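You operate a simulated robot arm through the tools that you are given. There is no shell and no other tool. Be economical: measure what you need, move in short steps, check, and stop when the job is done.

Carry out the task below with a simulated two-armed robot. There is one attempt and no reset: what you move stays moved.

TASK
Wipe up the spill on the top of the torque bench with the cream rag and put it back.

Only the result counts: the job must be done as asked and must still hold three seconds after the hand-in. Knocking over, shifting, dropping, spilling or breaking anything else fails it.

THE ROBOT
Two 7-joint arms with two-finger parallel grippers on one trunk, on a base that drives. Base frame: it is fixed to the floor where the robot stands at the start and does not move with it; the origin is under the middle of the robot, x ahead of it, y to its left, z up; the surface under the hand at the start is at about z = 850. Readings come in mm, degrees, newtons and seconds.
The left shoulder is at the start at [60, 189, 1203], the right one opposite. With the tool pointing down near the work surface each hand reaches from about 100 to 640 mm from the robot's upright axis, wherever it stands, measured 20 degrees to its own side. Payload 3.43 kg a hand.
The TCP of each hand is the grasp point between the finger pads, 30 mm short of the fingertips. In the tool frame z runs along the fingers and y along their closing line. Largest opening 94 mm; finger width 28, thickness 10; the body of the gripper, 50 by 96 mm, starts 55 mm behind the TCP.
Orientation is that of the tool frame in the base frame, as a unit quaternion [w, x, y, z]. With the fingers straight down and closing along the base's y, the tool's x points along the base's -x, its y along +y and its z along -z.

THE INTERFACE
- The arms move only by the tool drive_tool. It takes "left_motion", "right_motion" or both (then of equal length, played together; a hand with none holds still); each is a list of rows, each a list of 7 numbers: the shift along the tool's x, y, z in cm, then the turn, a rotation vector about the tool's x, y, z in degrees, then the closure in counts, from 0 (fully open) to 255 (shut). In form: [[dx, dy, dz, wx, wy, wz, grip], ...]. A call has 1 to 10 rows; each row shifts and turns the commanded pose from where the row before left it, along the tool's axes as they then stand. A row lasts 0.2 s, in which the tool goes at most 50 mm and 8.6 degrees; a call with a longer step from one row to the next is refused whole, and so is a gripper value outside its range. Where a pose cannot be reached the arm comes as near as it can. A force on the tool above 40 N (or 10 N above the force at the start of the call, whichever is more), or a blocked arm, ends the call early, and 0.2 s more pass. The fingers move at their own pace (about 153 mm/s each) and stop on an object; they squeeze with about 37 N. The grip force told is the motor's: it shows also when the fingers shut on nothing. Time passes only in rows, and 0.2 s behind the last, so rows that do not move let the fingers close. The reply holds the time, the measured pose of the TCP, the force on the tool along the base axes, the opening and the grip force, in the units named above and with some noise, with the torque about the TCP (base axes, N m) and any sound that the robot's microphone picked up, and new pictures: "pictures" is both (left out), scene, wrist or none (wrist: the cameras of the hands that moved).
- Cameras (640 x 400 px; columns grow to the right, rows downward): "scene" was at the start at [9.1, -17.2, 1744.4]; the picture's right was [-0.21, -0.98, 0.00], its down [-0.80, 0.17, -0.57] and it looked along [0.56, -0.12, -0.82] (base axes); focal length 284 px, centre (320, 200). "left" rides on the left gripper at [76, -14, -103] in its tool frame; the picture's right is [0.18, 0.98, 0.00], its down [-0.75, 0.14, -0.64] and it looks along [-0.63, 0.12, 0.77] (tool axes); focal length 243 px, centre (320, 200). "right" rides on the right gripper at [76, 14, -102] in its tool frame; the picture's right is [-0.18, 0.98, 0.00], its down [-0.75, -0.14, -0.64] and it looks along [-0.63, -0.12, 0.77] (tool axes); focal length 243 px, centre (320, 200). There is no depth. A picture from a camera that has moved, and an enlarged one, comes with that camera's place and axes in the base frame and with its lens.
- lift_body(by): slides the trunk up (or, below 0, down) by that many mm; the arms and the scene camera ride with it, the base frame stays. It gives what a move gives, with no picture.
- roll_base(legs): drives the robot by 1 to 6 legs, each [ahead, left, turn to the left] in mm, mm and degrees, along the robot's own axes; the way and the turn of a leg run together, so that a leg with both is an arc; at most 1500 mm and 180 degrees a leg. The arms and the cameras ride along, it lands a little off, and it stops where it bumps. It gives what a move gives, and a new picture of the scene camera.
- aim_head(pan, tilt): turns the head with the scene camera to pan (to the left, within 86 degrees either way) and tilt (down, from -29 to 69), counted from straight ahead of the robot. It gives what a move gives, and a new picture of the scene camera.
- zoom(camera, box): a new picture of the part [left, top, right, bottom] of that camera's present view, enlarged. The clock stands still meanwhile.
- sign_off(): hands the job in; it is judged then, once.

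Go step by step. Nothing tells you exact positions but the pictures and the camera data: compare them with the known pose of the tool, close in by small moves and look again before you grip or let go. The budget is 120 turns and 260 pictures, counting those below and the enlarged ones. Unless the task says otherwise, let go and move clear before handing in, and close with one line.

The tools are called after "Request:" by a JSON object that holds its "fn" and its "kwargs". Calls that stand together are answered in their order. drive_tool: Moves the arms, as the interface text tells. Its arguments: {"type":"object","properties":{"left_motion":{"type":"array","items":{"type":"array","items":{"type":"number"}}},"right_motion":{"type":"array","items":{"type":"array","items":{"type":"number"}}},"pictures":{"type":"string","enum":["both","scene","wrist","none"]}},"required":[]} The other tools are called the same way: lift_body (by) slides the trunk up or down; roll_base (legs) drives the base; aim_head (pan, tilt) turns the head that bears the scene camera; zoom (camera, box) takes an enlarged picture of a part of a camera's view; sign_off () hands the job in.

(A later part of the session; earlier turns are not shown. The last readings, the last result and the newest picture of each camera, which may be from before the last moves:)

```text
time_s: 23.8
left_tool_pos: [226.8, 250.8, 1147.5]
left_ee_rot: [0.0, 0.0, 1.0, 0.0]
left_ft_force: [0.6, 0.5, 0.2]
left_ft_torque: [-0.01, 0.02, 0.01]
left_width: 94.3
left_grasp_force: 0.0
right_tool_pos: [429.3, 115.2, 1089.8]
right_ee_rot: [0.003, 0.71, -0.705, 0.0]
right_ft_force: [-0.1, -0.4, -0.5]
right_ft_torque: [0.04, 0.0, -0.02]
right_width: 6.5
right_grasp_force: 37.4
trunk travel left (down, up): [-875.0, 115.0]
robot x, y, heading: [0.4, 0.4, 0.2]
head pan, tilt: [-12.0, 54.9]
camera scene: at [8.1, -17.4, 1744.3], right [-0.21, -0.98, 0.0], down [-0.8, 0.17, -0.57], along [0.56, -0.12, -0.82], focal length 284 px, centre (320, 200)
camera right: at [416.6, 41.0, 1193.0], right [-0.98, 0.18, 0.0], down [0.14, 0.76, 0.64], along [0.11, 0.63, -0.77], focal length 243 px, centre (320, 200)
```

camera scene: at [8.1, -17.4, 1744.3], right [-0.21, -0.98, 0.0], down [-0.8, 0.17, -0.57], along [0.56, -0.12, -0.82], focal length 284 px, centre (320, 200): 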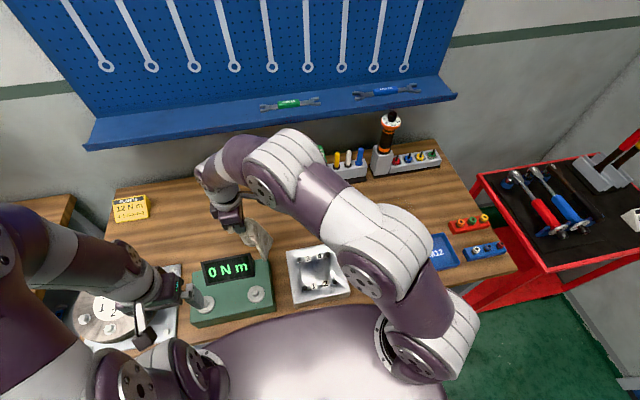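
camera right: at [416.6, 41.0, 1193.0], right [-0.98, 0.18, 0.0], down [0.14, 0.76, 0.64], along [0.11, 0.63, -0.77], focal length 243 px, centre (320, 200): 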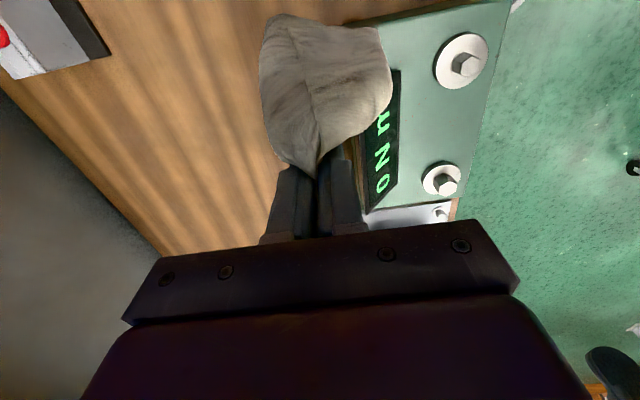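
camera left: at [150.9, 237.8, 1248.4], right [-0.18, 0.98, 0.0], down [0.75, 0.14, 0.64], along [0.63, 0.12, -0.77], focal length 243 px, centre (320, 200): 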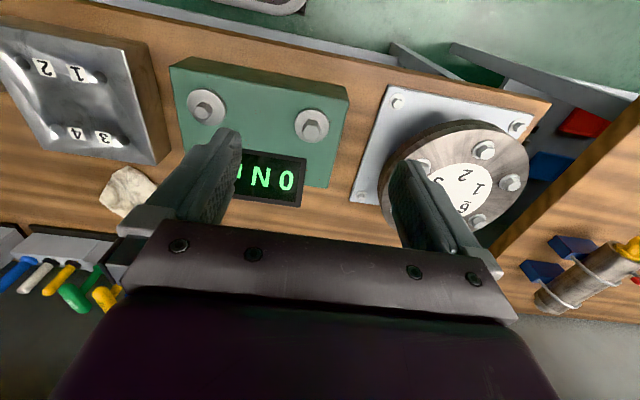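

The device, its display and the metal block sit at the same pixels as before, so nothing moved. I now go back over to the spill in separate, checked calls.

Request:
{"fn": "drive_tool", "kwargs": {"right_motion": [[1, -4, 0, 0, 0, 0, 255], [2, -4, 0, 0, 0, 0, 255], [4, -1.5, 0, 0, 0, 0, 255], [4.8, 0, 0, 0, 0, 0, 255], [4.8, 0, 0, 0, 0, 0, 255], [4.8, 0, 0, 0, 0, 0, 255], [4.8, 0, 0, 0, 0, 0, 255], [4.8, 0, 0, 0, 0, 0, 255], [4.8, 0, 0, 0, 0, 0, 255], [4.8, 0, 0, 0, 0, 0, 255]]}}

```text
time_s: 25.9
left_tool_pos: [226.7, 250.1, 1146.8]
left_ee_rot: [-0.001, 0.0, 1.0, 0.001]
left_ft_force: [1.0, 0.3, 0.1]
left_ft_torque: [0.03, -0.03, -0.01]
left_width: 94.1
left_grasp_force: 0.1
right_tool_pos: [527.5, -289.3, 1091.0]
right_ee_rot: [0.001, 0.71, -0.704, -0.001]
right_ft_force: [0.1, -0.5, -1.0]
right_ft_torque: [0.01, 0.01, 0.02]
right_width: 6.5
right_grasp_force: 37.6
trunk travel left (down, up): [-875.0, 115.0]
robot x, y, heading: [-2.7, -2.7, -0.0]
head pan, tilt: [-12.0, 54.9]
camera scene: at [9.1, -19.4, 1744.4], right [-0.21, -0.98, 0.0], down [-0.8, 0.17, -0.57], along [0.56, -0.12, -0.82], focal length 284 px, centre (320, 200)
camera right: at [514.8, -365.7, 1193.8], right [-0.98, 0.18, 0.0], down [0.14, 0.76, 0.64], along [0.11, 0.63, -0.77], focal length 243 px, centre (320, 200)
```

scene: 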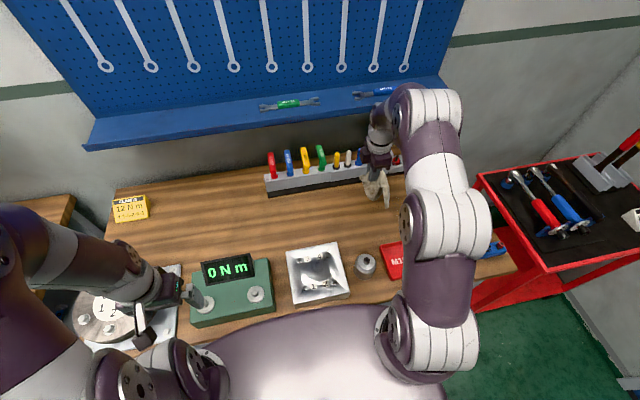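
right: 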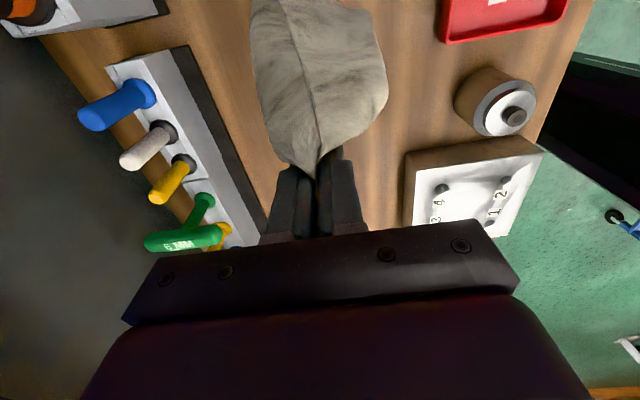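

All clear. I lay the rag on the patch as before.

Request:
{"fn": "drive_tool", "kwargs": {"right_motion": [[4.5, 0, 0, 0, 0, 0, 255], [4.5, 0, 0, 0, 0, 0, 255], [-0.8, 0, 3.6, 0, 0, 0, 255], [-0.8, 0, 3.6, 0, 0, 0, 255], [-0.8, 0, 3.6, 0, 0, 0, 255], [-0.8, 0, 3.6, 0, 0, 0, 255], [-0.8, 0, 3.6, 0, 0, 0, 255], [0, 0, 1.9, 0, 0, 0, 255]], "pictures": "wrist"}}

```text
time_s: 27.8
left_tool_pos: [228.8, 250.9, 1147.4]
left_ee_rot: [0.0, 0.0, 1.0, -0.001]
left_ft_force: [-0.4, 0.5, -0.4]
left_ft_torque: [-0.02, 0.0, 0.01]
left_width: 93.9
left_grasp_force: 0.1
right_tool_pos: [527.6, -340.8, 891.8]
right_ee_rot: [0.003, 0.709, -0.705, 0.0]
right_ft_force: [0.0, 0.4, -0.4]
right_ft_torque: [0.01, -0.03, 0.01]
right_width: 6.6
right_grasp_force: 37.1
trunk travel left (down, up): [-875.0, 115.0]
robot x, y, heading: [0.2, -0.3, 0.1]
head pan, tilt: [-12.0, 54.9]
camera right: at [514.9, -416.0, 994.8], right [-0.98, 0.18, 0.0], down [0.14, 0.76, 0.64], along [0.11, 0.63, -0.77], focal length 243 px, centre (320, 200)
```

right: 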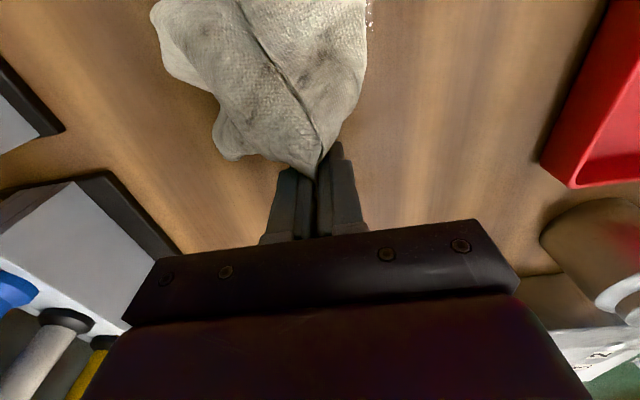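

A wet glint shows right beside the rag at about (492, -406), so the rag sits slightly too far to +x. I fold the hand over onto the rag above the patch at about (515, -435) and press gently.

Request:
{"fn": "drive_tool", "kwargs": {"right_motion": [[0, 3, 0, 0, 0, 0, 255], [0, 0, -3, 0, 0, 0, 255], [3.2, -1, 0, 0, 0, 0, 255], [3.2, -1, 0, 0, 0, 0, 255], [3.2, 0, 0, 0, 0, 0, 255], [0, 0, 1.5, 0, 0, 0, 255], [0, 0, 1, 0, 0, 0, 255], [0, 0, 0.5, 0, 0, 0, 255]], "pictures": "wrist"}}

```text
time_s: 29.6
left_tool_pos: [227.2, 250.9, 1146.6]
left_ee_rot: [0.0, 0.001, 1.0, 0.0]
left_ft_force: [-0.3, -0.1, -0.9]
left_ft_torque: [-0.02, -0.03, -0.01]
left_width: 94.2
left_grasp_force: 0.0
right_tool_pos: [518.8, -433.9, 894.3]
right_ee_rot: [0.002, 0.709, -0.705, 0.001]
right_ft_force: [0.3, -0.6, 1.2]
right_ft_torque: [-0.01, 0.01, 0.0]
right_width: 6.7
right_grasp_force: 36.8
trunk travel left (down, up): [-875.0, 115.0]
robot x, y, heading: [1.2, -0.1, -0.4]
head pan, tilt: [-12.0, 54.9]
camera right: at [504.6, -510.2, 996.7], right [-0.98, 0.18, 0.0], down [0.14, 0.76, 0.64], along [0.11, 0.63, -0.77], focal length 243 px, centre (320, 200)
```

right: 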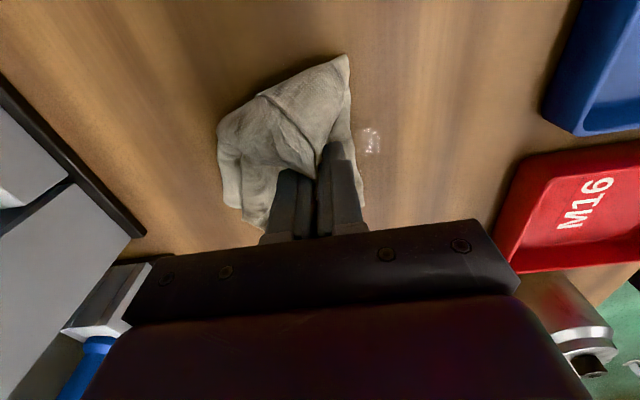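

The rag is now bunched round the fingers over the patch, with wet shine just beside it. I press down slightly and wipe in strokes covering the patch.

Request:
{"fn": "drive_tool", "kwargs": {"right_motion": [[0, 0, 0.8, 0, 0, 0, 255], [0, 3, 0, 0, 0, 0, 255], [0, 3, 0, 0, 0, 0, 255], [2, -3, 0, 0, 0, 0, 255], [0, -3, 0, 0, 0, 0, 255], [0, -3, 0, 0, 0, 0, 255], [-3, 3, 0, 0, 0, 0, 255], [0, 3, 0, 0, 0, 0, 255], [-3, 2, 0, 0, 0, 0, 255], [0, -3, 0, 0, 0, 0, 255]], "pictures": "wrist"}}

```text
time_s: 31.8
left_tool_pos: [228.4, 250.8, 1147.0]
left_ee_rot: [-0.001, 0.001, 1.0, 0.001]
left_ft_force: [0.0, 0.2, -0.4]
left_ft_torque: [-0.02, 0.02, -0.03]
left_width: 93.9
left_grasp_force: 0.0
right_tool_pos: [493.5, -391.7, 886.3]
right_ee_rot: [0.004, 0.709, -0.705, 0.0]
right_ft_force: [-0.3, -0.2, 0.3]
right_ft_torque: [-0.04, 0.01, 0.02]
right_width: 6.5
right_grasp_force: 36.8
right hand out of reach, approached as far as the arm can: row 6
trunk travel left (down, up): [-875.0, 115.0]
robot x, y, heading: [-2.6, 2.9, -0.4]
head pan, tilt: [-12.0, 54.9]
camera right: at [480.8, -467.7, 988.6], right [-0.98, 0.18, 0.01], down [0.14, 0.76, 0.64], along [0.11, 0.63, -0.77], focal length 243 px, centre (320, 200)
```

right: 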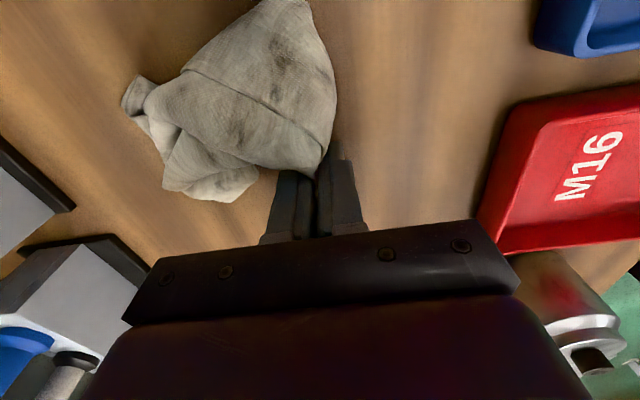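

The rag mass lies right over the patch now. I rub some more with short strokes.

Request:
{"fn": "drive_tool", "kwargs": {"right_motion": [[0, -3, 0, 0, 0, 0, 255], [0, 3, 0, 0, 0, 0, 255], [0, 3, 0, 0, 0, 0, 255], [3, -3, 0, 0, 0, 0, 255], [2, -2, 0, 0, 0, 0, 255], [-3, 2, 0, 0, 0, 0, 255], [0, 3, 0, 0, 0, 0, 255], [3, -2, 0, 0, 0, 0, 255], [2, -2, 0, 0, 0, 0, 255], [-4, 2, 0, 0, 0, 0, 255]], "pictures": "wrist"}}

```text
time_s: 34.0
left_tool_pos: [226.3, 253.8, 1147.0]
left_ee_rot: [0.0, 0.001, 1.0, -0.001]
left_ft_force: [-0.2, 0.0, 0.4]
left_ft_torque: [-0.06, 0.04, -0.01]
left_width: 93.9
left_grasp_force: 0.0
right_tool_pos: [483.5, -421.1, 889.6]
right_ee_rot: [0.003, 0.709, -0.705, 0.001]
right_ft_force: [-0.3, 0.4, 1.0]
right_ft_torque: [0.0, -0.05, -0.01]
right_width: 6.6
right_grasp_force: 37.3
trunk travel left (down, up): [-875.0, 115.0]
robot x, y, heading: [0.1, -1.8, 0.2]
head pan, tilt: [-12.0, 54.9]
camera right: at [469.7, -496.8, 992.6], right [-0.98, 0.18, 0.0], down [0.14, 0.76, 0.64], along [0.11, 0.63, -0.77], focal length 243 px, centre (320, 200)
```

right: 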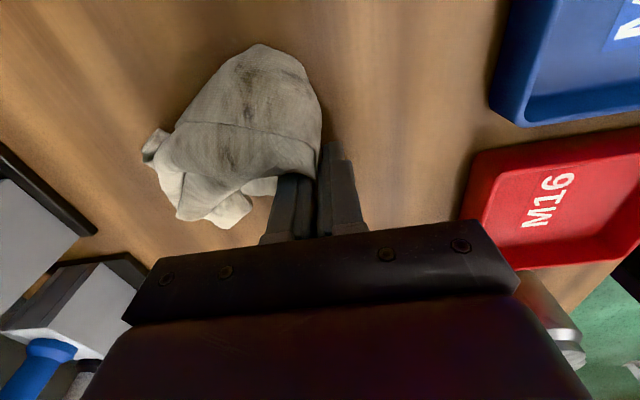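

I lift and clear the arm to inspect the patch.

Request:
{"fn": "drive_tool", "kwargs": {"right_motion": [[0, 0, -4.5, 0, 0, 0, 255], [0, 0, -4.5, 0, 0, 0, 255], [0, 0, -4.5, 0, 0, 0, 255], [0, 0, -4.5, 0, 0, 0, 255], [-4.5, 0, -2, 0, 0, 0, 255], [-4.8, 0, 0, 0, 0, 0, 255], [-4.8, 0, 0, 0, 0, 0, 255], [-4.8, 0, 0, 0, 0, 0, 255], [-4.8, 0, 0, 0, 0, 0, 255], [-4.8, 0, 0, 0, 0, 0, 255]], "pictures": "none"}}

```text
time_s: 36.1
left_tool_pos: [226.7, 253.4, 1146.1]
left_ee_rot: [0.001, 0.001, 1.0, -0.001]
left_ft_force: [0.9, -0.3, 0.4]
left_ft_torque: [-0.03, 0.0, 0.0]
left_width: 93.7
left_grasp_force: 0.2
right_tool_pos: [480.3, -135.2, 1087.5]
right_ee_rot: [0.003, 0.709, -0.705, 0.0]
right_ft_force: [-0.3, -0.1, 0.0]
right_ft_torque: [-0.01, -0.03, 0.02]
right_width: 6.5
right_grasp_force: 37.2
trunk travel left (down, up): [-875.0, 115.0]
robot x, y, heading: [-0.4, -0.6, -0.3]
head pan, tilt: [-12.0, 54.9]
```

Request:
{"fn": "drive_tool", "kwargs": {"right_motion": [[-4.8, 0, 0, 0, 0, 0, 255], [-4.8, 0, 0, 0, 0, 0, 255], [-4.8, 0, 0, 0, 0, 0, 255], [-4.8, 0, 0, 0, 0, 0, 255], [-4.8, 0, 0, 0, 0, 0, 255]], "pictures": "scene"}}

Request:
{"fn": "zoom", "kwargs": {"camera": "scene", "box": [340, 150, 500, 250]}}

```text
time_s: 37.4
left_tool_pos: [227.5, 252.7, 1146.9]
left_ee_rot: [0.0, 0.001, 1.0, -0.001]
left_ft_force: [0.1, 0.3, -0.7]
left_ft_torque: [-0.02, 0.0, 0.0]
left_width: 94.1
left_grasp_force: 0.1
right_tool_pos: [480.4, 106.5, 1086.3]
right_ee_rot: [0.003, 0.709, -0.705, 0.0]
right_ft_force: [-0.1, -0.7, 1.1]
right_ft_torque: [-0.03, -0.05, 0.01]
right_width: 6.6
right_grasp_force: 37.3
trunk travel left (down, up): [-875.0, 115.0]
robot x, y, heading: [3.4, -0.2, 0.2]
head pan, tilt: [-12.0, 54.9]
camera scene: at [9.4, -14.5, 1744.4], right [-0.21, -0.98, 0.0], down [-0.8, 0.17, -0.57], along [0.56, -0.12, -0.82], focal length 284 px, centre (320, 200)
```

scene: 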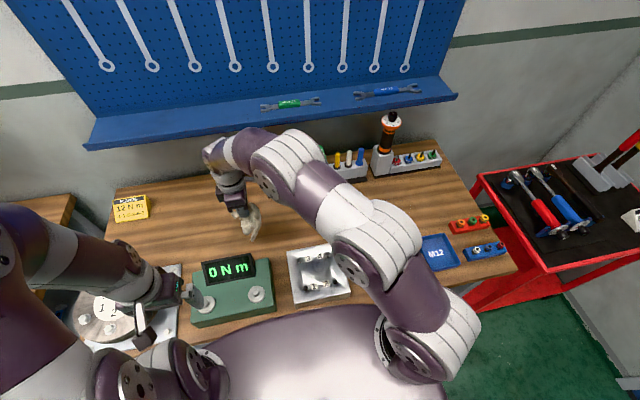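

```text
4.00 times, centred on (420, 200) of scene
camera zoom: at [9.4, -14.5, 1744.4], right [-0.21, -0.98, 0.0], down [-0.8, 0.17, -0.57], along [0.56, -0.12, -0.82], focal length 1136 px, centre (-80, 200)
```

zoom: 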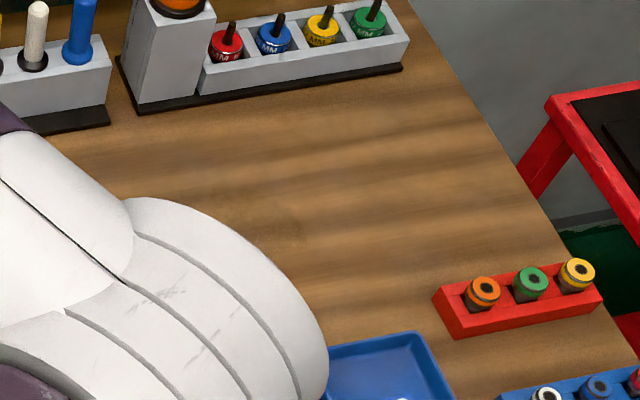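

Nearly clean; a faint trace remains near the right edge. I uncover the whole patch for a close look.

Request:
{"fn": "drive_tool", "kwargs": {"right_motion": [[-3, 2.7, 0, 0, 0, 0, 255], [-3, 2.7, 0, 0, 0, 0, 255]], "pictures": "none"}}

Request:
{"fn": "zoom", "kwargs": {"camera": "scene", "box": [364, 175, 444, 225]}}

```text
time_s: 38.0
left_tool_pos: [227.0, 252.5, 1146.9]
left_ee_rot: [0.0, 0.001, 1.0, -0.001]
left_ft_force: [0.4, -1.0, -0.1]
left_ft_torque: [-0.02, 0.01, -0.03]
left_width: 94.0
left_grasp_force: 0.1
right_tool_pos: [423.9, 165.4, 1088.9]
right_ee_rot: [0.003, 0.709, -0.705, 0.0]
right_ft_force: [0.5, 0.3, -0.6]
right_ft_torque: [-0.02, 0.0, 0.02]
right_width: 6.8
right_grasp_force: 36.5
trunk travel left (down, up): [-875.0, 115.0]
robot x, y, heading: [-3.3, -4.7, 0.3]
head pan, tilt: [-12.0, 54.9]
```

```text
8.00 times, centred on (404, 200) of scene
camera zoom: at [7.5, -14.6, 1744.4], right [-0.21, -0.98, 0.0], down [-0.8, 0.17, -0.58], along [0.56, -0.12, -0.82], focal length 2273 px, centre (-352, 200)
```

zoom: 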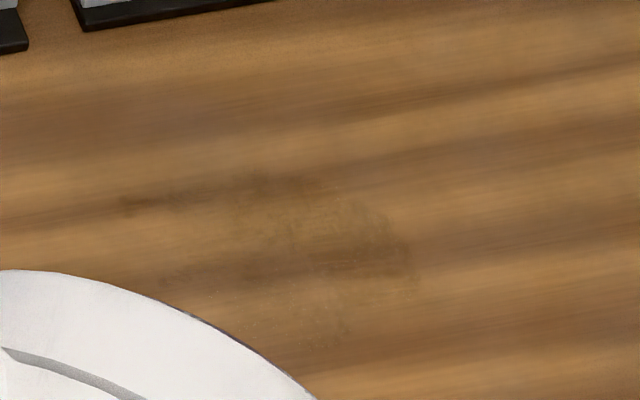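

A faint trace remains around (520, -465), biased to the right side. I go back for another round, working farther toward -y.

Request:
{"fn": "drive_tool", "kwargs": {"right_motion": [[1, -4, 0, 0, 0, 0, 255], [2, -4, 0, 0, 0, 0, 255], [4.5, -1.5, 0, 0, 0, 0, 255], [4.9, 0, 0, 0, 0, 0, 255], [4.9, 0, 0, 0, 0, 0, 255], [4.9, 0, 0, 0, 0, 0, 255], [4.9, 0, 0, 0, 0, 0, 255], [4.9, 0, 0, 0, 0, 0, 255], [4.9, 0, 0, 0, 0, 0, 255], [4.9, 0, 0, 0, 0, 0, 255]], "pictures": "none"}}

```text
time_s: 40.1
left_tool_pos: [228.4, 249.3, 1148.5]
left_ee_rot: [0.0, 0.0, 1.0, 0.001]
left_ft_force: [0.9, -1.0, -0.4]
left_ft_torque: [0.01, 0.01, -0.01]
left_width: 94.1
left_grasp_force: 0.1
right_tool_pos: [514.3, -261.2, 1086.2]
right_ee_rot: [0.002, 0.709, -0.705, -0.001]
right_ft_force: [-0.4, 0.1, -0.6]
right_ft_torque: [0.0, -0.02, 0.02]
right_width: 6.6
right_grasp_force: 37.3
right hand out of reach, approached as far as the arm can: row 2
trunk travel left (down, up): [-875.0, 115.0]
robot x, y, heading: [3.2, -1.5, 0.1]
head pan, tilt: [-12.0, 54.9]
```

Request:
{"fn": "drive_tool", "kwargs": {"right_motion": [[4.9, 0, 0, 0, 0, 0, 255], [4.9, 0, 0, 0, 0, 0, 255], [4.9, 0, 0, 0, 0, 0, 255], [4.0, 0, 1, 0, 0, 0, 255], [0, 0, 4, 0, 0, 0, 255], [0, 0, 4, 0, 0, 0, 255], [0, 0, 4, 0, 0, 0, 255], [0, 0, 4, 0, 0, 0, 255], [0, 0, 2, 0, 0, 0, 255]], "pictures": "both"}}

```text
time_s: 42.1
left_tool_pos: [226.3, 251.2, 1146.1]
left_ee_rot: [0.0, 0.001, 1.0, 0.0]
left_ft_force: [0.2, -0.3, -0.5]
left_ft_torque: [-0.01, -0.01, 0.03]
left_width: 94.1
left_grasp_force: 0.0
right_tool_pos: [515.9, -448.6, 895.8]
right_ee_rot: [0.002, 0.71, -0.705, 0.0]
right_ft_force: [-0.3, -0.9, -1.4]
right_ft_torque: [0.01, 0.02, -0.03]
right_width: 6.5
right_grasp_force: 37.1
trunk travel left (down, up): [-875.0, 115.0]
robot x, y, heading: [-3.4, 0.6, 0.1]
head pan, tilt: [-12.0, 54.9]
camera scene: at [9.1, -17.2, 1744.4], right [-0.21, -0.98, 0.0], down [-0.8, 0.17, -0.57], along [0.56, -0.12, -0.82], focal length 284 px, centre (320, 200)
camera right: at [502.5, -523.5, 997.3], right [-0.98, 0.18, 0.0], down [0.14, 0.76, 0.64], along [0.11, 0.63, -0.77], focal length 243 px, centre (320, 200)
```

scene: 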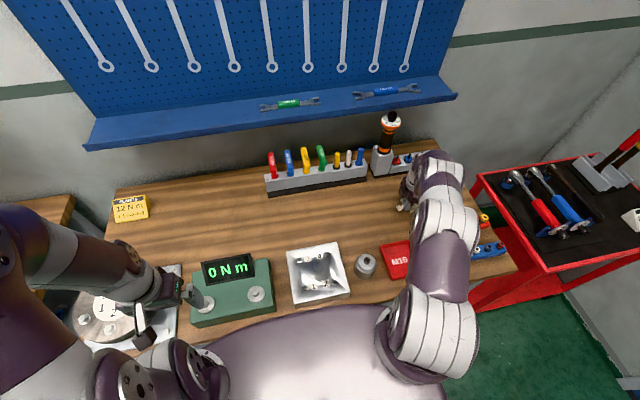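
right: 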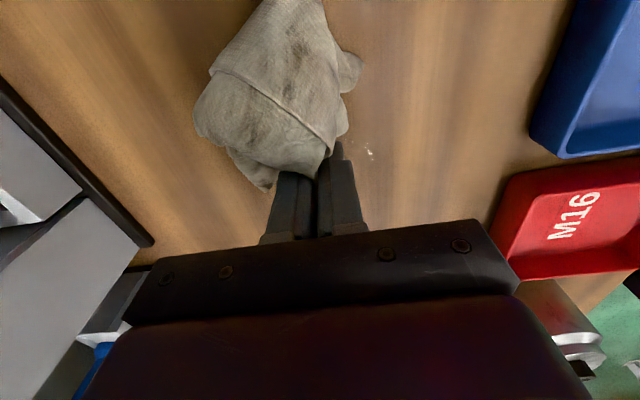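

A small glint remains near (483, -440). I press down and wipe with wider strokes, including this side.

Request:
{"fn": "drive_tool", "kwargs": {"right_motion": [[0, 0, 0.9, 0, 0, 0, 255], [0, 3, 0, 0, 0, 0, 255], [0, 3, 0, 0, 0, 0, 255], [-3, 0, 0, 0, 0, 0, 255], [-3, 0, 0, 0, 0, 0, 255], [0, -3, 0, 0, 0, 0, 255], [3, -2, 0, 0, 0, 0, 255], [3, 0, 0, 0, 0, 0, 255], [0, 3, 0, 0, 0, 0, 255], [-3, -1, 0, 0, 0, 0, 255]], "pictures": "wrist"}}

```text
time_s: 44.4
left_tool_pos: [229.6, 252.4, 1145.4]
left_ee_rot: [-0.001, 0.001, 1.0, -0.001]
left_ft_force: [0.4, -0.2, 0.5]
left_ft_torque: [-0.02, 0.01, 0.04]
left_width: 94.2
left_grasp_force: 0.0
right_tool_pos: [488.2, -416.5, 887.3]
right_ee_rot: [0.004, 0.71, -0.704, 0.0]
right_ft_force: [-0.1, 0.1, -0.2]
right_ft_torque: [0.0, -0.06, -0.01]
right_width: 6.8
right_grasp_force: 36.8
trunk travel left (down, up): [-875.0, 115.0]
robot x, y, heading: [-1.0, -2.4, 0.0]
head pan, tilt: [-12.0, 54.9]
camera right: at [474.2, -491.8, 990.2], right [-0.98, 0.18, 0.0], down [0.14, 0.76, 0.64], along [0.11, 0.63, -0.77], focal length 243 px, centre (320, 200)
```

right: 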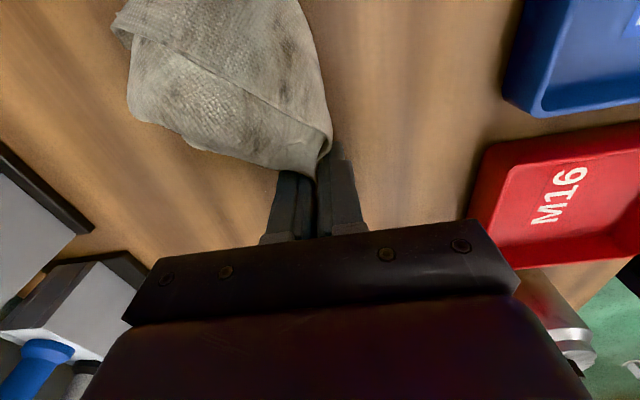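

The wood beside the rag looks dry. One more set of strokes over the middle and the right side.

Request:
{"fn": "drive_tool", "kwargs": {"right_motion": [[0, 3, 0, 0, 0, 0, 255], [3, 2, 0, 0, 0, 0, 255], [-3, -3, 0, 0, 0, 0, 255], [-2, -3, 0, 0, 0, 0, 255], [3, -1, 0, 0, 0, 0, 255], [3, 2, 0, 0, 0, 0, 255], [0, 3, 0, 0, 0, 0, 255], [-3, 0, 0, 0, 0, 0, 255], [-3, -2, 0, 0, 0, 0, 255], [-3, 0, 0, 0, 0, 0, 255]], "pictures": "wrist"}}

```text
time_s: 46.5
left_tool_pos: [226.6, 251.7, 1146.7]
left_ee_rot: [0.0, 0.001, 1.0, -0.001]
left_ft_force: [0.4, -0.4, 0.0]
left_ft_torque: [-0.01, -0.01, -0.03]
left_width: 94.0
left_grasp_force: 0.0
right_tool_pos: [476.1, -367.0, 886.2]
right_ee_rot: [0.003, 0.709, -0.706, 0.001]
right_ft_force: [0.3, -0.3, 0.6]
right_ft_torque: [-0.02, 0.01, 0.0]
right_width: 6.5
right_grasp_force: 36.9
trunk travel left (down, up): [-875.0, 115.0]
robot x, y, heading: [0.8, -0.5, 0.0]
head pan, tilt: [-12.0, 54.9]
camera right: at [462.5, -443.2, 989.5], right [-0.98, 0.18, 0.0], down [0.14, 0.76, 0.64], along [0.11, 0.63, -0.77], focal length 243 px, centre (320, 200)
```

right: 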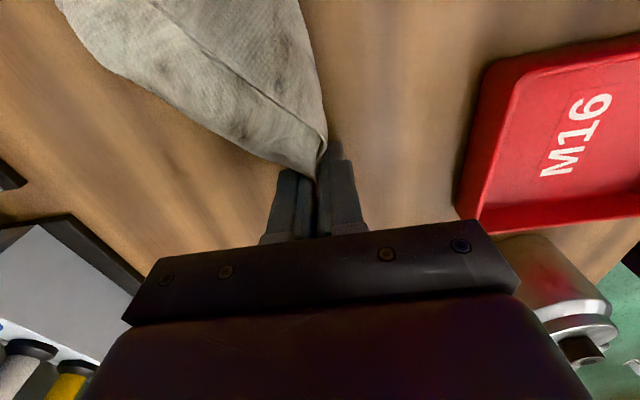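

I lift and retreat to inspect again.

Request:
{"fn": "drive_tool", "kwargs": {"right_motion": [[-1, 0, -4.5, 0, 0, 0, 255], [-1, 0, -4.5, 0, 0, 0, 255], [-1, 0, -4.5, 0, 0, 0, 255], [-1, 0, -4.5, 0, 0, 0, 255], [-4.5, 0, -2, 0, 0, 0, 255], [-4.9, 0, 0, 0, 0, 0, 255], [-4.9, 0, 0, 0, 0, 0, 255], [-4.9, 0, 0, 0, 0, 0, 255], [-4.9, 0, 0, 0, 0, 0, 255], [-4.9, 0, 0, 0, 0, 0, 255]], "pictures": "none"}}

```text
time_s: 48.8
left_tool_pos: [228.1, 252.7, 1145.3]
left_ee_rot: [0.0, 0.0, 1.0, -0.001]
left_ft_force: [0.3, 0.6, -0.5]
left_ft_torque: [-0.01, -0.01, 0.02]
left_width: 94.1
left_grasp_force: 0.0
right_tool_pos: [474.8, -35.3, 1084.3]
right_ee_rot: [0.003, 0.708, -0.706, 0.0]
right_ft_force: [0.4, 0.5, -0.1]
right_ft_torque: [-0.02, 0.01, -0.01]
right_width: 6.3
right_grasp_force: 36.7
trunk travel left (down, up): [-875.0, 115.0]
robot x, y, heading: [-0.2, 4.0, -0.0]
head pan, tilt: [-12.0, 54.9]
```

Request:
{"fn": "drive_tool", "kwargs": {"right_motion": [[-4.5, 1, 0, 0, 0, 0, 255], [-4.5, 1, 0, 0, 0, 0, 255], [-4.5, 1, 0, 0, 0, 0, 255], [-4.5, 2, 0, 0, 0, 0, 255]], "pictures": "none"}}

Request:
{"fn": "zoom", "kwargs": {"camera": "scene", "box": [364, 175, 444, 225]}}

Request:
{"fn": "zoom", "kwargs": {"camera": "scene", "box": [300, 150, 460, 250]}}

```text
time_s: 49.8
left_tool_pos: [226.8, 252.6, 1145.9]
left_ee_rot: [-0.001, 0.001, 1.0, -0.001]
left_ft_force: [-0.3, 0.9, 0.4]
left_ft_torque: [0.0, -0.01, 0.02]
left_width: 93.9
left_grasp_force: 0.0
right_tool_pos: [420.8, 144.6, 1085.7]
right_ee_rot: [0.003, 0.709, -0.705, 0.001]
right_ft_force: [0.4, 0.3, 0.3]
right_ft_torque: [-0.03, 0.0, -0.04]
right_width: 6.4
right_grasp_force: 37.0
trunk travel left (down, up): [-875.0, 115.0]
robot x, y, heading: [-0.7, 0.5, 0.1]
head pan, tilt: [-12.0, 54.9]
```

```text
8.00 times, centred on (404, 200) of scene
camera zoom: at [7.9, -14.4, 1744.4], right [-0.21, -0.98, 0.0], down [-0.8, 0.17, -0.58], along [0.56, -0.12, -0.82], focal length 2273 px, centre (-352, 200)
```

zoom: 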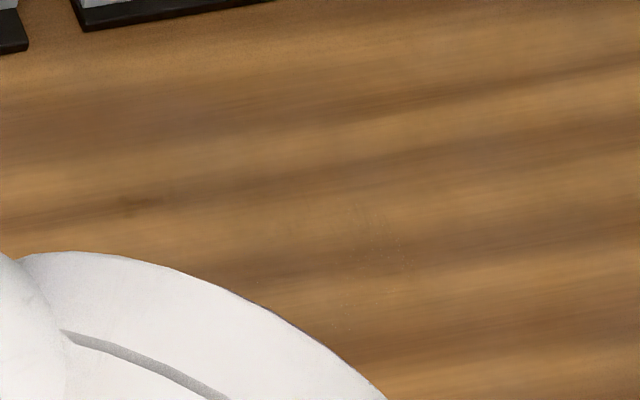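

```text
4.00 times, centred on (380, 200) of scene
camera zoom: at [7.9, -14.4, 1744.4], right [-0.21, -0.98, 0.0], down [-0.8, 0.17, -0.58], along [0.56, -0.12, -0.82], focal length 1136 px, centre (80, 200)
```

zoom: 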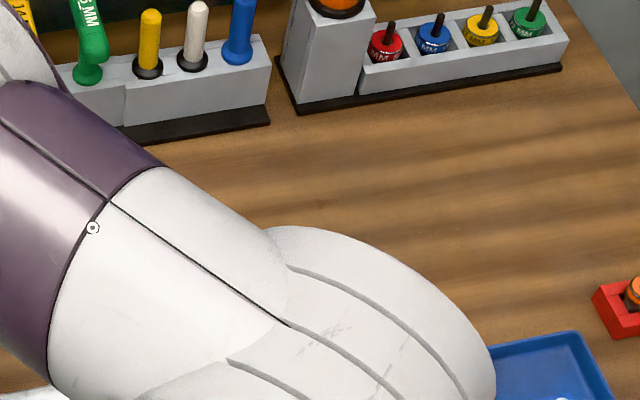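

Almost entirely gone: only tiny specks at about (513, -488) and (480, -445), and perhaps a smear at (567, -370). I do one last round over those.

Request:
{"fn": "drive_tool", "kwargs": {"right_motion": [[1, -4, 0, 0, 0, 0, 255], [2, -4, 0, 0, 0, 0, 255], [4.5, 0, 0, 0, 0, 0, 255], [4.9, 0, 0, 0, 0, 0, 255], [4.9, 0, 0, 0, 0, 0, 255], [4.9, 0, 0, 0, 0, 0, 255], [4.9, 0, 0, 0, 0, 0, 255], [4.9, 0, 0, 0, 0, 0, 255], [4.9, 0, 0, 0, 0, 0, 255], [4.9, 0, 0, 0, 0, 0, 255]], "pictures": "none"}}

```text
time_s: 52.0
left_tool_pos: [227.3, 249.4, 1148.4]
left_ee_rot: [-0.001, 0.0, 1.0, 0.001]
left_ft_force: [0.7, 0.1, -0.5]
left_ft_torque: [0.03, -0.01, -0.05]
left_width: 94.1
left_grasp_force: 0.0
right_tool_pos: [507.0, -277.0, 1085.5]
right_ee_rot: [0.002, 0.71, -0.705, -0.001]
right_ft_force: [-0.1, -0.2, -0.4]
right_ft_torque: [-0.01, -0.01, -0.02]
right_width: 6.3
right_grasp_force: 37.0
trunk travel left (down, up): [-875.0, 115.0]
robot x, y, heading: [1.1, 2.3, -0.1]
head pan, tilt: [-12.0, 54.9]
```

Request:
{"fn": "drive_tool", "kwargs": {"right_motion": [[4.9, 0, 0, 0, 0, 0, 255], [4.9, 0.3, 0, 0, 0, 0, 255], [4.9, 0.4, 0, 0, 0, 0, 255], [4.0, 0.3, 1, 0, 0, 0, 255], [0, 0, 4, 0, 0, 0, 255], [0, 0, 4, 0, 0, 0, 255], [-0.5, 0, 4, 0, 0, 0, 255], [-0.5, 0, 4, 0, 0, 0, 255], [-0.5, 0, 2.5, 0, 0, 0, 255]], "pictures": "wrist"}}

```text
time_s: 54.0
left_tool_pos: [227.7, 250.1, 1146.9]
left_ee_rot: [-0.001, 0.0, 1.0, 0.0]
left_ft_force: [0.1, 0.7, 0.3]
left_ft_torque: [0.02, 0.0, -0.06]
left_width: 93.8
left_grasp_force: 0.0
right_tool_pos: [497.4, -448.8, 892.9]
right_ee_rot: [0.003, 0.709, -0.706, 0.0]
right_ft_force: [0.0, 0.1, -0.3]
right_ft_torque: [0.03, -0.01, -0.04]
right_width: 6.6
right_grasp_force: 37.4
trunk travel left (down, up): [-875.0, 115.0]
robot x, y, heading: [2.4, 0.1, 0.3]
head pan, tilt: [-12.0, 54.9]
camera right: at [483.8, -524.2, 995.0], right [-0.98, 0.18, 0.0], down [0.14, 0.76, 0.64], along [0.11, 0.63, -0.77], focal length 243 px, centre (320, 200)
```

right: 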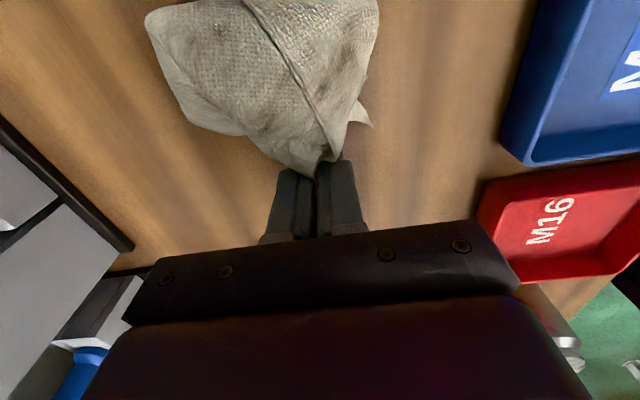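

Request:
{"fn": "drive_tool", "kwargs": {"right_motion": [[0, 0, 0.6, 0, 0, 0, 255], [0, 3.5, 0, 0, 0, 0, 255], [0, -3.5, 0, 0, 0, 0, 255], [0, -3, 0, 0, 0, 0, 255], [-3, 3, 0, 0, 0, 0, 255], [0, 3.5, 0, 0, 0, 0, 255], [-3, -3, 0, 0, 0, 0, 255], [2, -3, 0, 0, 0, 0, 255], [0, 3, 0, 0, 0, 0, 255], [0, 3, 0, 0, 0, 0, 255]], "pictures": "none"}}

Request:
{"fn": "drive_tool", "kwargs": {"right_motion": [[-3, 0, 0, 0, 0, 0, 255], [-3, -3, 0, 0, 0, 0, 255], [-3, -3, 0, 0, 0, 0, 255], [0, -3, 0, 0, 0, 0, 255], [0, -3, 0, 0, 0, 0, 255], [-3, 2, 0, 0, 0, 0, 255], [0, -3, 0, 0, 0, 0, 255], [-3, 0, 0, 0, 0, 0, 255]], "pictures": "wrist"}}

```text
time_s: 56.1
left_tool_pos: [227.1, 252.8, 1147.5]
left_ee_rot: [0.0, 0.0, 1.0, 0.0]
left_ft_force: [-0.5, 0.6, 0.1]
left_ft_torque: [-0.04, -0.03, 0.01]
left_width: 94.1
left_grasp_force: 0.1
right_tool_pos: [458.3, -408.3, 885.5]
right_ee_rot: [0.004, 0.709, -0.705, 0.0]
right_ft_force: [-0.1, -0.2, 0.7]
right_ft_torque: [-0.02, -0.04, -0.03]
right_width: 6.7
right_grasp_force: 36.6
trunk travel left (down, up): [-875.0, 115.0]
robot x, y, heading: [-3.4, 0.2, 0.0]
head pan, tilt: [-12.0, 54.9]
```

```text
time_s: 58.0
left_tool_pos: [228.0, 251.8, 1146.4]
left_ee_rot: [-0.001, 0.0, 1.0, -0.001]
left_ft_force: [0.0, -0.3, 0.7]
left_ft_torque: [-0.03, 0.0, -0.01]
left_width: 94.0
left_grasp_force: 0.0
right_tool_pos: [588.7, -258.5, 884.9]
right_ee_rot: [0.004, 0.709, -0.705, 0.0]
right_ft_force: [0.3, 0.3, 0.1]
right_ft_torque: [0.01, 0.0, 0.01]
right_width: 6.5
right_grasp_force: 36.3
trunk travel left (down, up): [-875.0, 115.0]
robot x, y, heading: [-3.1, -2.2, -0.1]
head pan, tilt: [-12.0, 54.9]
camera right: at [576.2, -333.0, 987.2], right [-0.98, 0.18, 0.0], down [0.14, 0.76, 0.64], along [0.11, 0.63, -0.77], focal length 243 px, centre (320, 200)
```

right: 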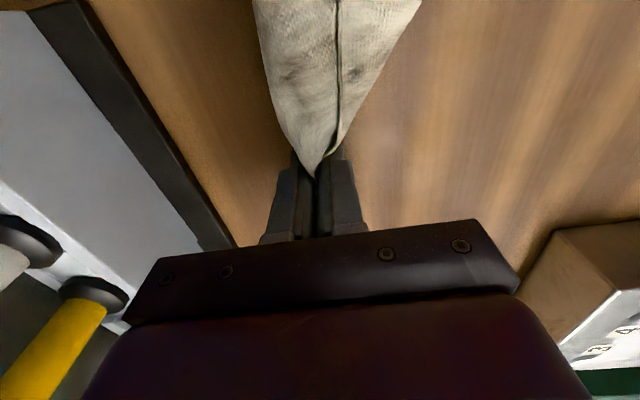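

No contact forces. I lift away from the key holder and back to the view position.

Request:
{"fn": "drive_tool", "kwargs": {"right_motion": [[0, 4, 0, 0, 0, 0, 255], [0, 3, -3, 0, 0, 0, 255], [0, 1, -4, 0, 0, 0, 255], [0, 1, -4, 0, 0, 0, 255], [0, 1, -4, 0, 0, 0, 255], [-2, 1, -4, 0, 0, 0, 255], [-4.9, 0, 0, 0, 0, 0, 255], [-4.9, 0, 0, 0, 0, 0, 255], [-4.9, 0, 0, 0, 0, 0, 255], [-4.9, 0, 0, 0, 0, 0, 255]], "pictures": "none"}}

```text
time_s: 60.1
left_tool_pos: [227.6, 253.6, 1146.7]
left_ee_rot: [0.0, 0.001, 1.0, -0.001]
left_ft_force: [1.0, 0.2, 0.3]
left_ft_torque: [-0.03, 0.01, 0.04]
left_width: 94.2
left_grasp_force: 0.2
right_tool_pos: [475.9, -39.3, 1072.5]
right_ee_rot: [0.003, 0.709, -0.705, -0.001]
right_ft_force: [0.9, 0.3, -0.5]
right_ft_torque: [0.0, 0.02, -0.01]
right_width: 6.5
right_grasp_force: 37.4
trunk travel left (down, up): [-875.0, 115.0]
robot x, y, heading: [1.0, 3.5, 0.1]
head pan, tilt: [-12.0, 54.9]
```

Request:
{"fn": "drive_tool", "kwargs": {"right_motion": [[-4.5, 1, 0, 0, 0, 0, 255], [-4.5, 1, 0, 0, 0, 0, 255], [-4.5, 1, 0, 0, 0, 0, 255], [-4.5, 2, 0, 0, 0, 0, 255]], "pictures": "scene"}}

Request:
{"fn": "zoom", "kwargs": {"camera": "scene", "box": [364, 175, 444, 225]}}

```text
time_s: 61.1
left_tool_pos: [228.0, 252.5, 1147.2]
left_ee_rot: [0.0, 0.001, 1.0, -0.002]
left_ft_force: [0.4, 0.5, -0.3]
left_ft_torque: [-0.03, -0.02, -0.01]
left_width: 93.9
left_grasp_force: 0.0
right_tool_pos: [426.5, 140.9, 1071.6]
right_ee_rot: [0.003, 0.709, -0.705, 0.001]
right_ft_force: [-0.2, -0.2, 0.5]
right_ft_torque: [-0.03, -0.03, -0.01]
right_width: 6.6
right_grasp_force: 37.2
trunk travel left (down, up): [-875.0, 115.0]
robot x, y, heading: [-2.2, 1.9, 0.0]
head pan, tilt: [-12.0, 54.9]
camera scene: at [7.9, -14.3, 1744.4], right [-0.21, -0.98, 0.0], down [-0.8, 0.17, -0.58], along [0.56, -0.12, -0.82], focal length 284 px, centre (320, 200)
```

scene: 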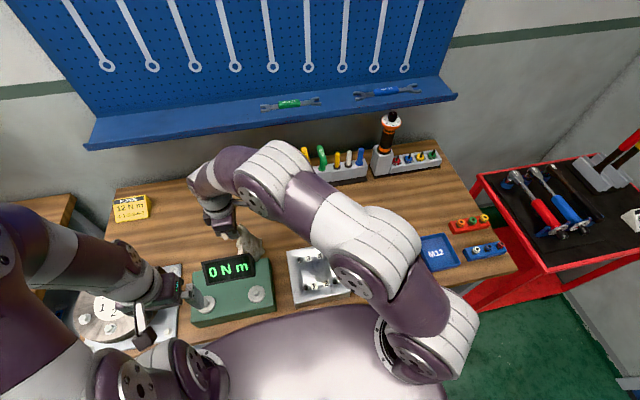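

```text
8.00 times, centred on (404, 200) of scene
camera zoom: at [7.9, -14.3, 1744.4], right [-0.21, -0.98, 0.0], down [-0.8, 0.17, -0.58], along [0.56, -0.12, -0.82], focal length 2273 px, centre (-352, 200)
```

zoom: 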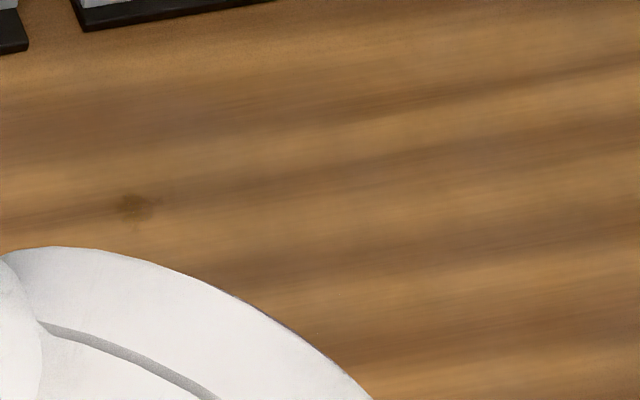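

The main patch is gone, but a small dark spot shows at about (567, -370). I go over it with the rag as well.

Request:
{"fn": "drive_tool", "kwargs": {"right_motion": [[1, -4, 0, 0, 0, 0, 255], [2, -4, 0, 0, 0, 0, 255], [4.0, -2.5, 0, 0, 0, 0, 255], [4.9, 0, 0, 0, 0, 0, 255], [4.9, 0, 0, 0, 0, 0, 255], [4.9, 0, 0, 0, 0, 0, 255], [4.9, 0, 0, 0, 0, 0, 255], [4.9, 0, 0, 0, 0, 0, 255], [4.9, 0, 0, 0, 0, 0, 255], [4.9, 0, 0, 0, 0, 0, 255]], "pictures": "none"}}

```text
time_s: 63.4
left_tool_pos: [227.2, 248.9, 1146.6]
left_ee_rot: [0.001, 0.0, 1.0, 0.001]
left_ft_force: [0.5, 0.4, 0.2]
left_ft_torque: [0.0, 0.0, -0.01]
left_width: 94.0
left_grasp_force: 0.1
right_tool_pos: [537.3, -274.4, 1072.7]
right_ee_rot: [0.001, 0.71, -0.705, -0.001]
right_ft_force: [-0.3, 0.6, 0.1]
right_ft_torque: [0.04, 0.01, 0.01]
right_width: 6.8
right_grasp_force: 37.2
trunk travel left (down, up): [-875.0, 115.0]
robot x, y, heading: [-0.7, -0.1, -0.1]
head pan, tilt: [-12.0, 54.9]
```

Request:
{"fn": "drive_tool", "kwargs": {"right_motion": [[4.5, -1, 0, 0, 0, 0, 255], [3.5, -1, 1, 0, 0, 0, 255], [0, 0, 4, 0, 0, 0, 255], [0, 0, 4, 0, 0, 0, 255], [0, 0, 4, 0, 0, 0, 255], [0, 0, 4, 0, 0, 0, 255], [0, 0, 1.3, 0, 0, 0, 255]], "pictures": "wrist"}}

```text
time_s: 65.0
left_tool_pos: [227.9, 251.7, 1146.2]
left_ee_rot: [0.0, 0.0, 1.0, 0.0]
left_ft_force: [-0.9, 0.1, 0.1]
left_ft_torque: [0.02, 0.02, -0.04]
left_width: 94.2
left_grasp_force: 0.1
right_tool_pos: [554.5, -354.3, 891.2]
right_ee_rot: [0.002, 0.71, -0.704, 0.0]
right_ft_force: [-0.8, -0.8, 0.8]
right_ft_torque: [0.0, 0.0, 0.0]
right_width: 6.3
right_grasp_force: 36.6
trunk travel left (down, up): [-875.0, 115.0]
robot x, y, heading: [-2.6, -0.3, 0.2]
head pan, tilt: [-12.0, 54.9]
camera right: at [541.3, -429.6, 993.3], right [-0.98, 0.18, 0.0], down [0.14, 0.76, 0.64], along [0.11, 0.63, -0.77], focal length 243 px, centre (320, 200)
```

right: 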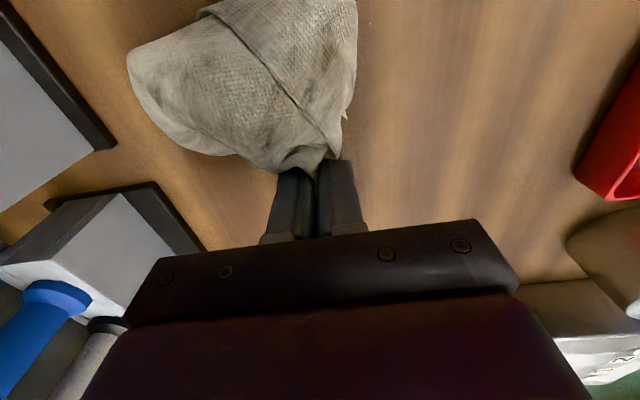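

Request:
{"fn": "drive_tool", "kwargs": {"right_motion": [[0, 0, 0.5, 0, 0, 0, 255], [-1.5, 3, 0, 0, 0, 0, 255], [0, 3, 0, 0, 0, 0, 255], [0, -3, 0, 0, 0, 0, 255], [0, -3, 0, 0, 0, 0, 255], [-3, 1, 0, 0, 0, 0, 255], [0, 3, 0, 0, 0, 0, 255], [3, 0, 0, 0, 0, 0, 255], [0, -3, 0, 0, 0, 0, 255], [-3, 1, 0, 0, 0, 0, 255]], "pictures": "none"}}

Request:
{"fn": "drive_tool", "kwargs": {"right_motion": [[0, 3, 0, 0, 0, 0, 255], [0, -3, 0, 0, 0, 0, 255], [-3, 0, 0, 0, 0, 0, 255], [-3, 0, 0, 0, 0, 0, 255], [-3, 0, 0, 0, 0, 0, 255]], "pictures": "wrist"}}

```text
time_s: 67.2
left_tool_pos: [226.0, 252.1, 1146.9]
left_ee_rot: [0.001, 0.0, 1.0, 0.0]
left_ft_force: [0.0, 0.1, 0.0]
left_ft_torque: [-0.02, 0.02, 0.0]
left_width: 94.0
left_grasp_force: 0.2
right_tool_pos: [534.5, -307.5, 887.2]
right_ee_rot: [0.003, 0.709, -0.705, 0.001]
right_ft_force: [-1.1, 0.1, -0.2]
right_ft_torque: [-0.01, 0.0, 0.01]
right_width: 6.5
right_grasp_force: 36.7
trunk travel left (down, up): [-875.0, 115.0]
robot x, y, heading: [-0.8, -0.4, -0.1]
head pan, tilt: [-12.0, 54.9]
```

```text
time_s: 68.3
left_tool_pos: [227.2, 251.4, 1145.9]
left_ee_rot: [0.0, 0.0, 1.0, 0.0]
left_ft_force: [-0.1, 0.5, -0.2]
left_ft_torque: [-0.05, 0.0, 0.0]
left_width: 93.8
left_grasp_force: 0.1
right_tool_pos: [532.8, -218.3, 885.3]
right_ee_rot: [0.004, 0.709, -0.705, 0.0]
right_ft_force: [0.2, -0.7, -0.2]
right_ft_torque: [-0.01, -0.01, 0.06]
right_width: 6.6
right_grasp_force: 36.7
trunk travel left (down, up): [-875.0, 115.0]
robot x, y, heading: [-0.6, 0.2, -0.4]
head pan, tilt: [-12.0, 54.9]
camera right: at [520.2, -294.6, 988.8], right [-0.98, 0.18, 0.0], down [0.14, 0.76, 0.64], along [0.11, 0.63, -0.77], focal length 243 px, centre (320, 200)
```

right: 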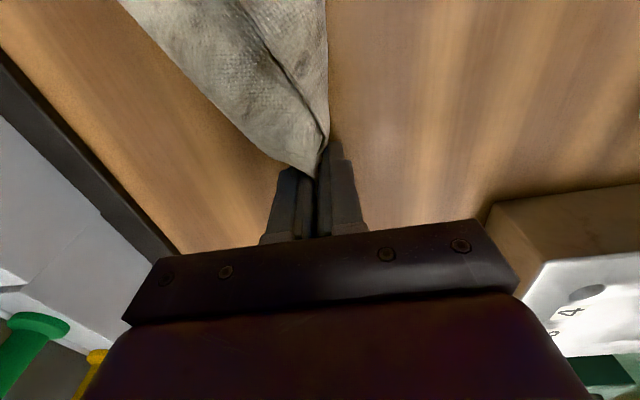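

Now I carry the rag back to its original spot and lay it with its body toward -y, as it was.

Request:
{"fn": "drive_tool", "kwargs": {"right_motion": [[-1, 0, -4, 0, 0, 0, 255], [-1, 0, -4, 0, 0, 0, 255], [-1, 0, -4, 0, 0, 0, 255], [-1, 0, -4, 0, 0, 0, 255], [-4, 0, -3, 0, 0, 0, 255], [-4.5, 0, 0, 0, 0, 0, 255], [-4.5, 0, 0, 0, 0, 0, 255], [-4, 0, 0, 0, 0, 0, 255], [0, 0, 0, 0, 0, 0, 255]], "pictures": "wrist"}}

```text
time_s: 70.3
left_tool_pos: [227.3, 252.2, 1145.6]
left_ee_rot: [0.0, 0.0, 1.0, 0.0]
left_ft_force: [-0.1, -0.6, 0.1]
left_ft_torque: [0.01, -0.01, 0.01]
left_width: 93.9
left_grasp_force: 0.1
right_tool_pos: [534.1, -8.7, 1078.0]
right_ee_rot: [0.002, 0.709, -0.705, 0.0]
right_ft_force: [0.4, 0.1, 0.1]
right_ft_torque: [0.04, -0.01, 0.0]
right_width: 6.5
right_grasp_force: 36.9
trunk travel left (down, up): [-875.0, 115.0]
robot x, y, heading: [1.6, -0.8, 0.2]
head pan, tilt: [-12.0, 54.9]
camera right: at [521.0, -84.7, 1180.0], right [-0.98, 0.18, 0.0], down [0.14, 0.76, 0.64], along [0.11, 0.63, -0.77], focal length 243 px, centre (320, 200)
```

right: 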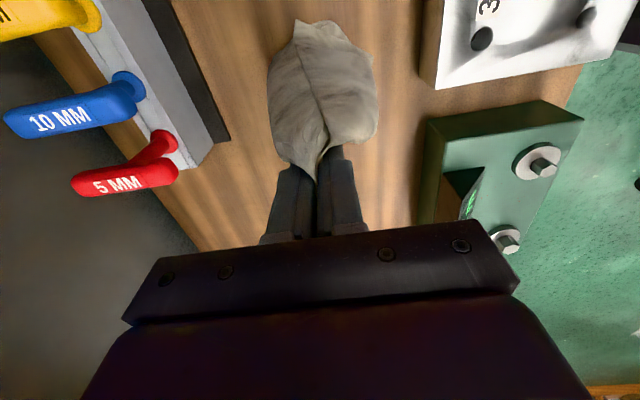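

Request:
{"fn": "drive_tool", "kwargs": {"right_motion": [[-0.5, 0, 3.6, 0, 0, 0, 255], [-0.5, 0, 3.6, 0, 0, 0, 255], [-0.5, 0, 3.6, 0, 0, 0, 255], [-1, 0, 3.6, 0, 0, 0, 255], [-1, 0, 3.3, 0, 0, 0, 255], [-1.5, 0, 1.2, 0, 0, 0, 255], [-1.5, 0, 0, 0, 0, 0, 255]], "pictures": "both"}}

Request:
{"fn": "zoom", "kwargs": {"camera": "scene", "box": [344, 170, 440, 230]}}

```text
time_s: 72.0
left_tool_pos: [227.9, 251.2, 1147.2]
left_ee_rot: [0.0, 0.001, 1.0, 0.0]
left_ft_force: [-0.2, -0.5, -1.2]
left_ft_torque: [0.01, -0.03, 0.02]
left_width: 94.0
left_grasp_force: 0.0
right_tool_pos: [532.5, 56.7, 886.0]
right_ee_rot: [0.003, 0.709, -0.705, 0.001]
right_ft_force: [-0.2, 0.6, 0.4]
right_ft_torque: [-0.02, 0.01, 0.02]
right_width: 6.5
right_grasp_force: 37.2
trunk travel left (down, up): [-875.0, 115.0]
robot x, y, heading: [-2.1, -5.0, 0.2]
head pan, tilt: [-12.0, 54.9]
camera scene: at [9.0, -16.4, 1744.4], right [-0.21, -0.98, 0.0], down [-0.8, 0.17, -0.57], along [0.56, -0.12, -0.82], focal length 284 px, centre (320, 200)
camera right: at [518.7, -19.1, 988.5], right [-0.98, 0.18, 0.0], down [0.14, 0.76, 0.64], along [0.11, 0.63, -0.77], focal length 243 px, centre (320, 200)
```

scene: 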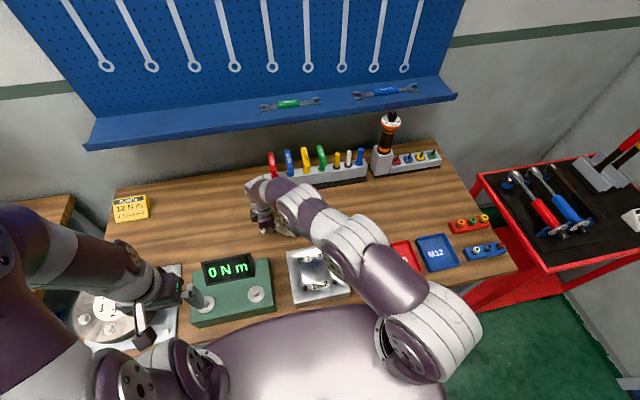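
right: 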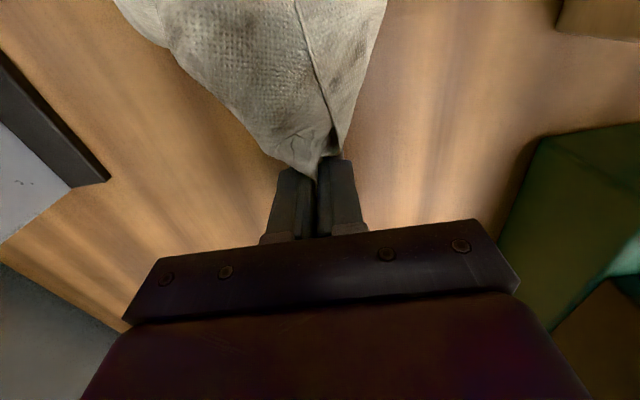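

```text
6.67 times, centred on (392, 200) of scene
camera zoom: at [9.0, -16.4, 1744.4], right [-0.21, -0.98, 0.0], down [-0.8, 0.17, -0.57], along [0.56, -0.12, -0.82], focal length 1894 px, centre (-160, 200)
```

zoom: 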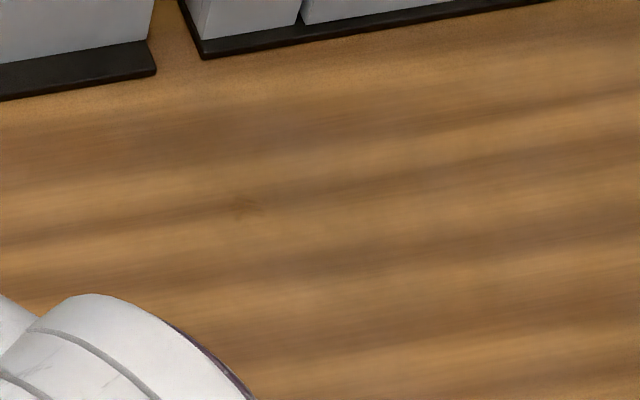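

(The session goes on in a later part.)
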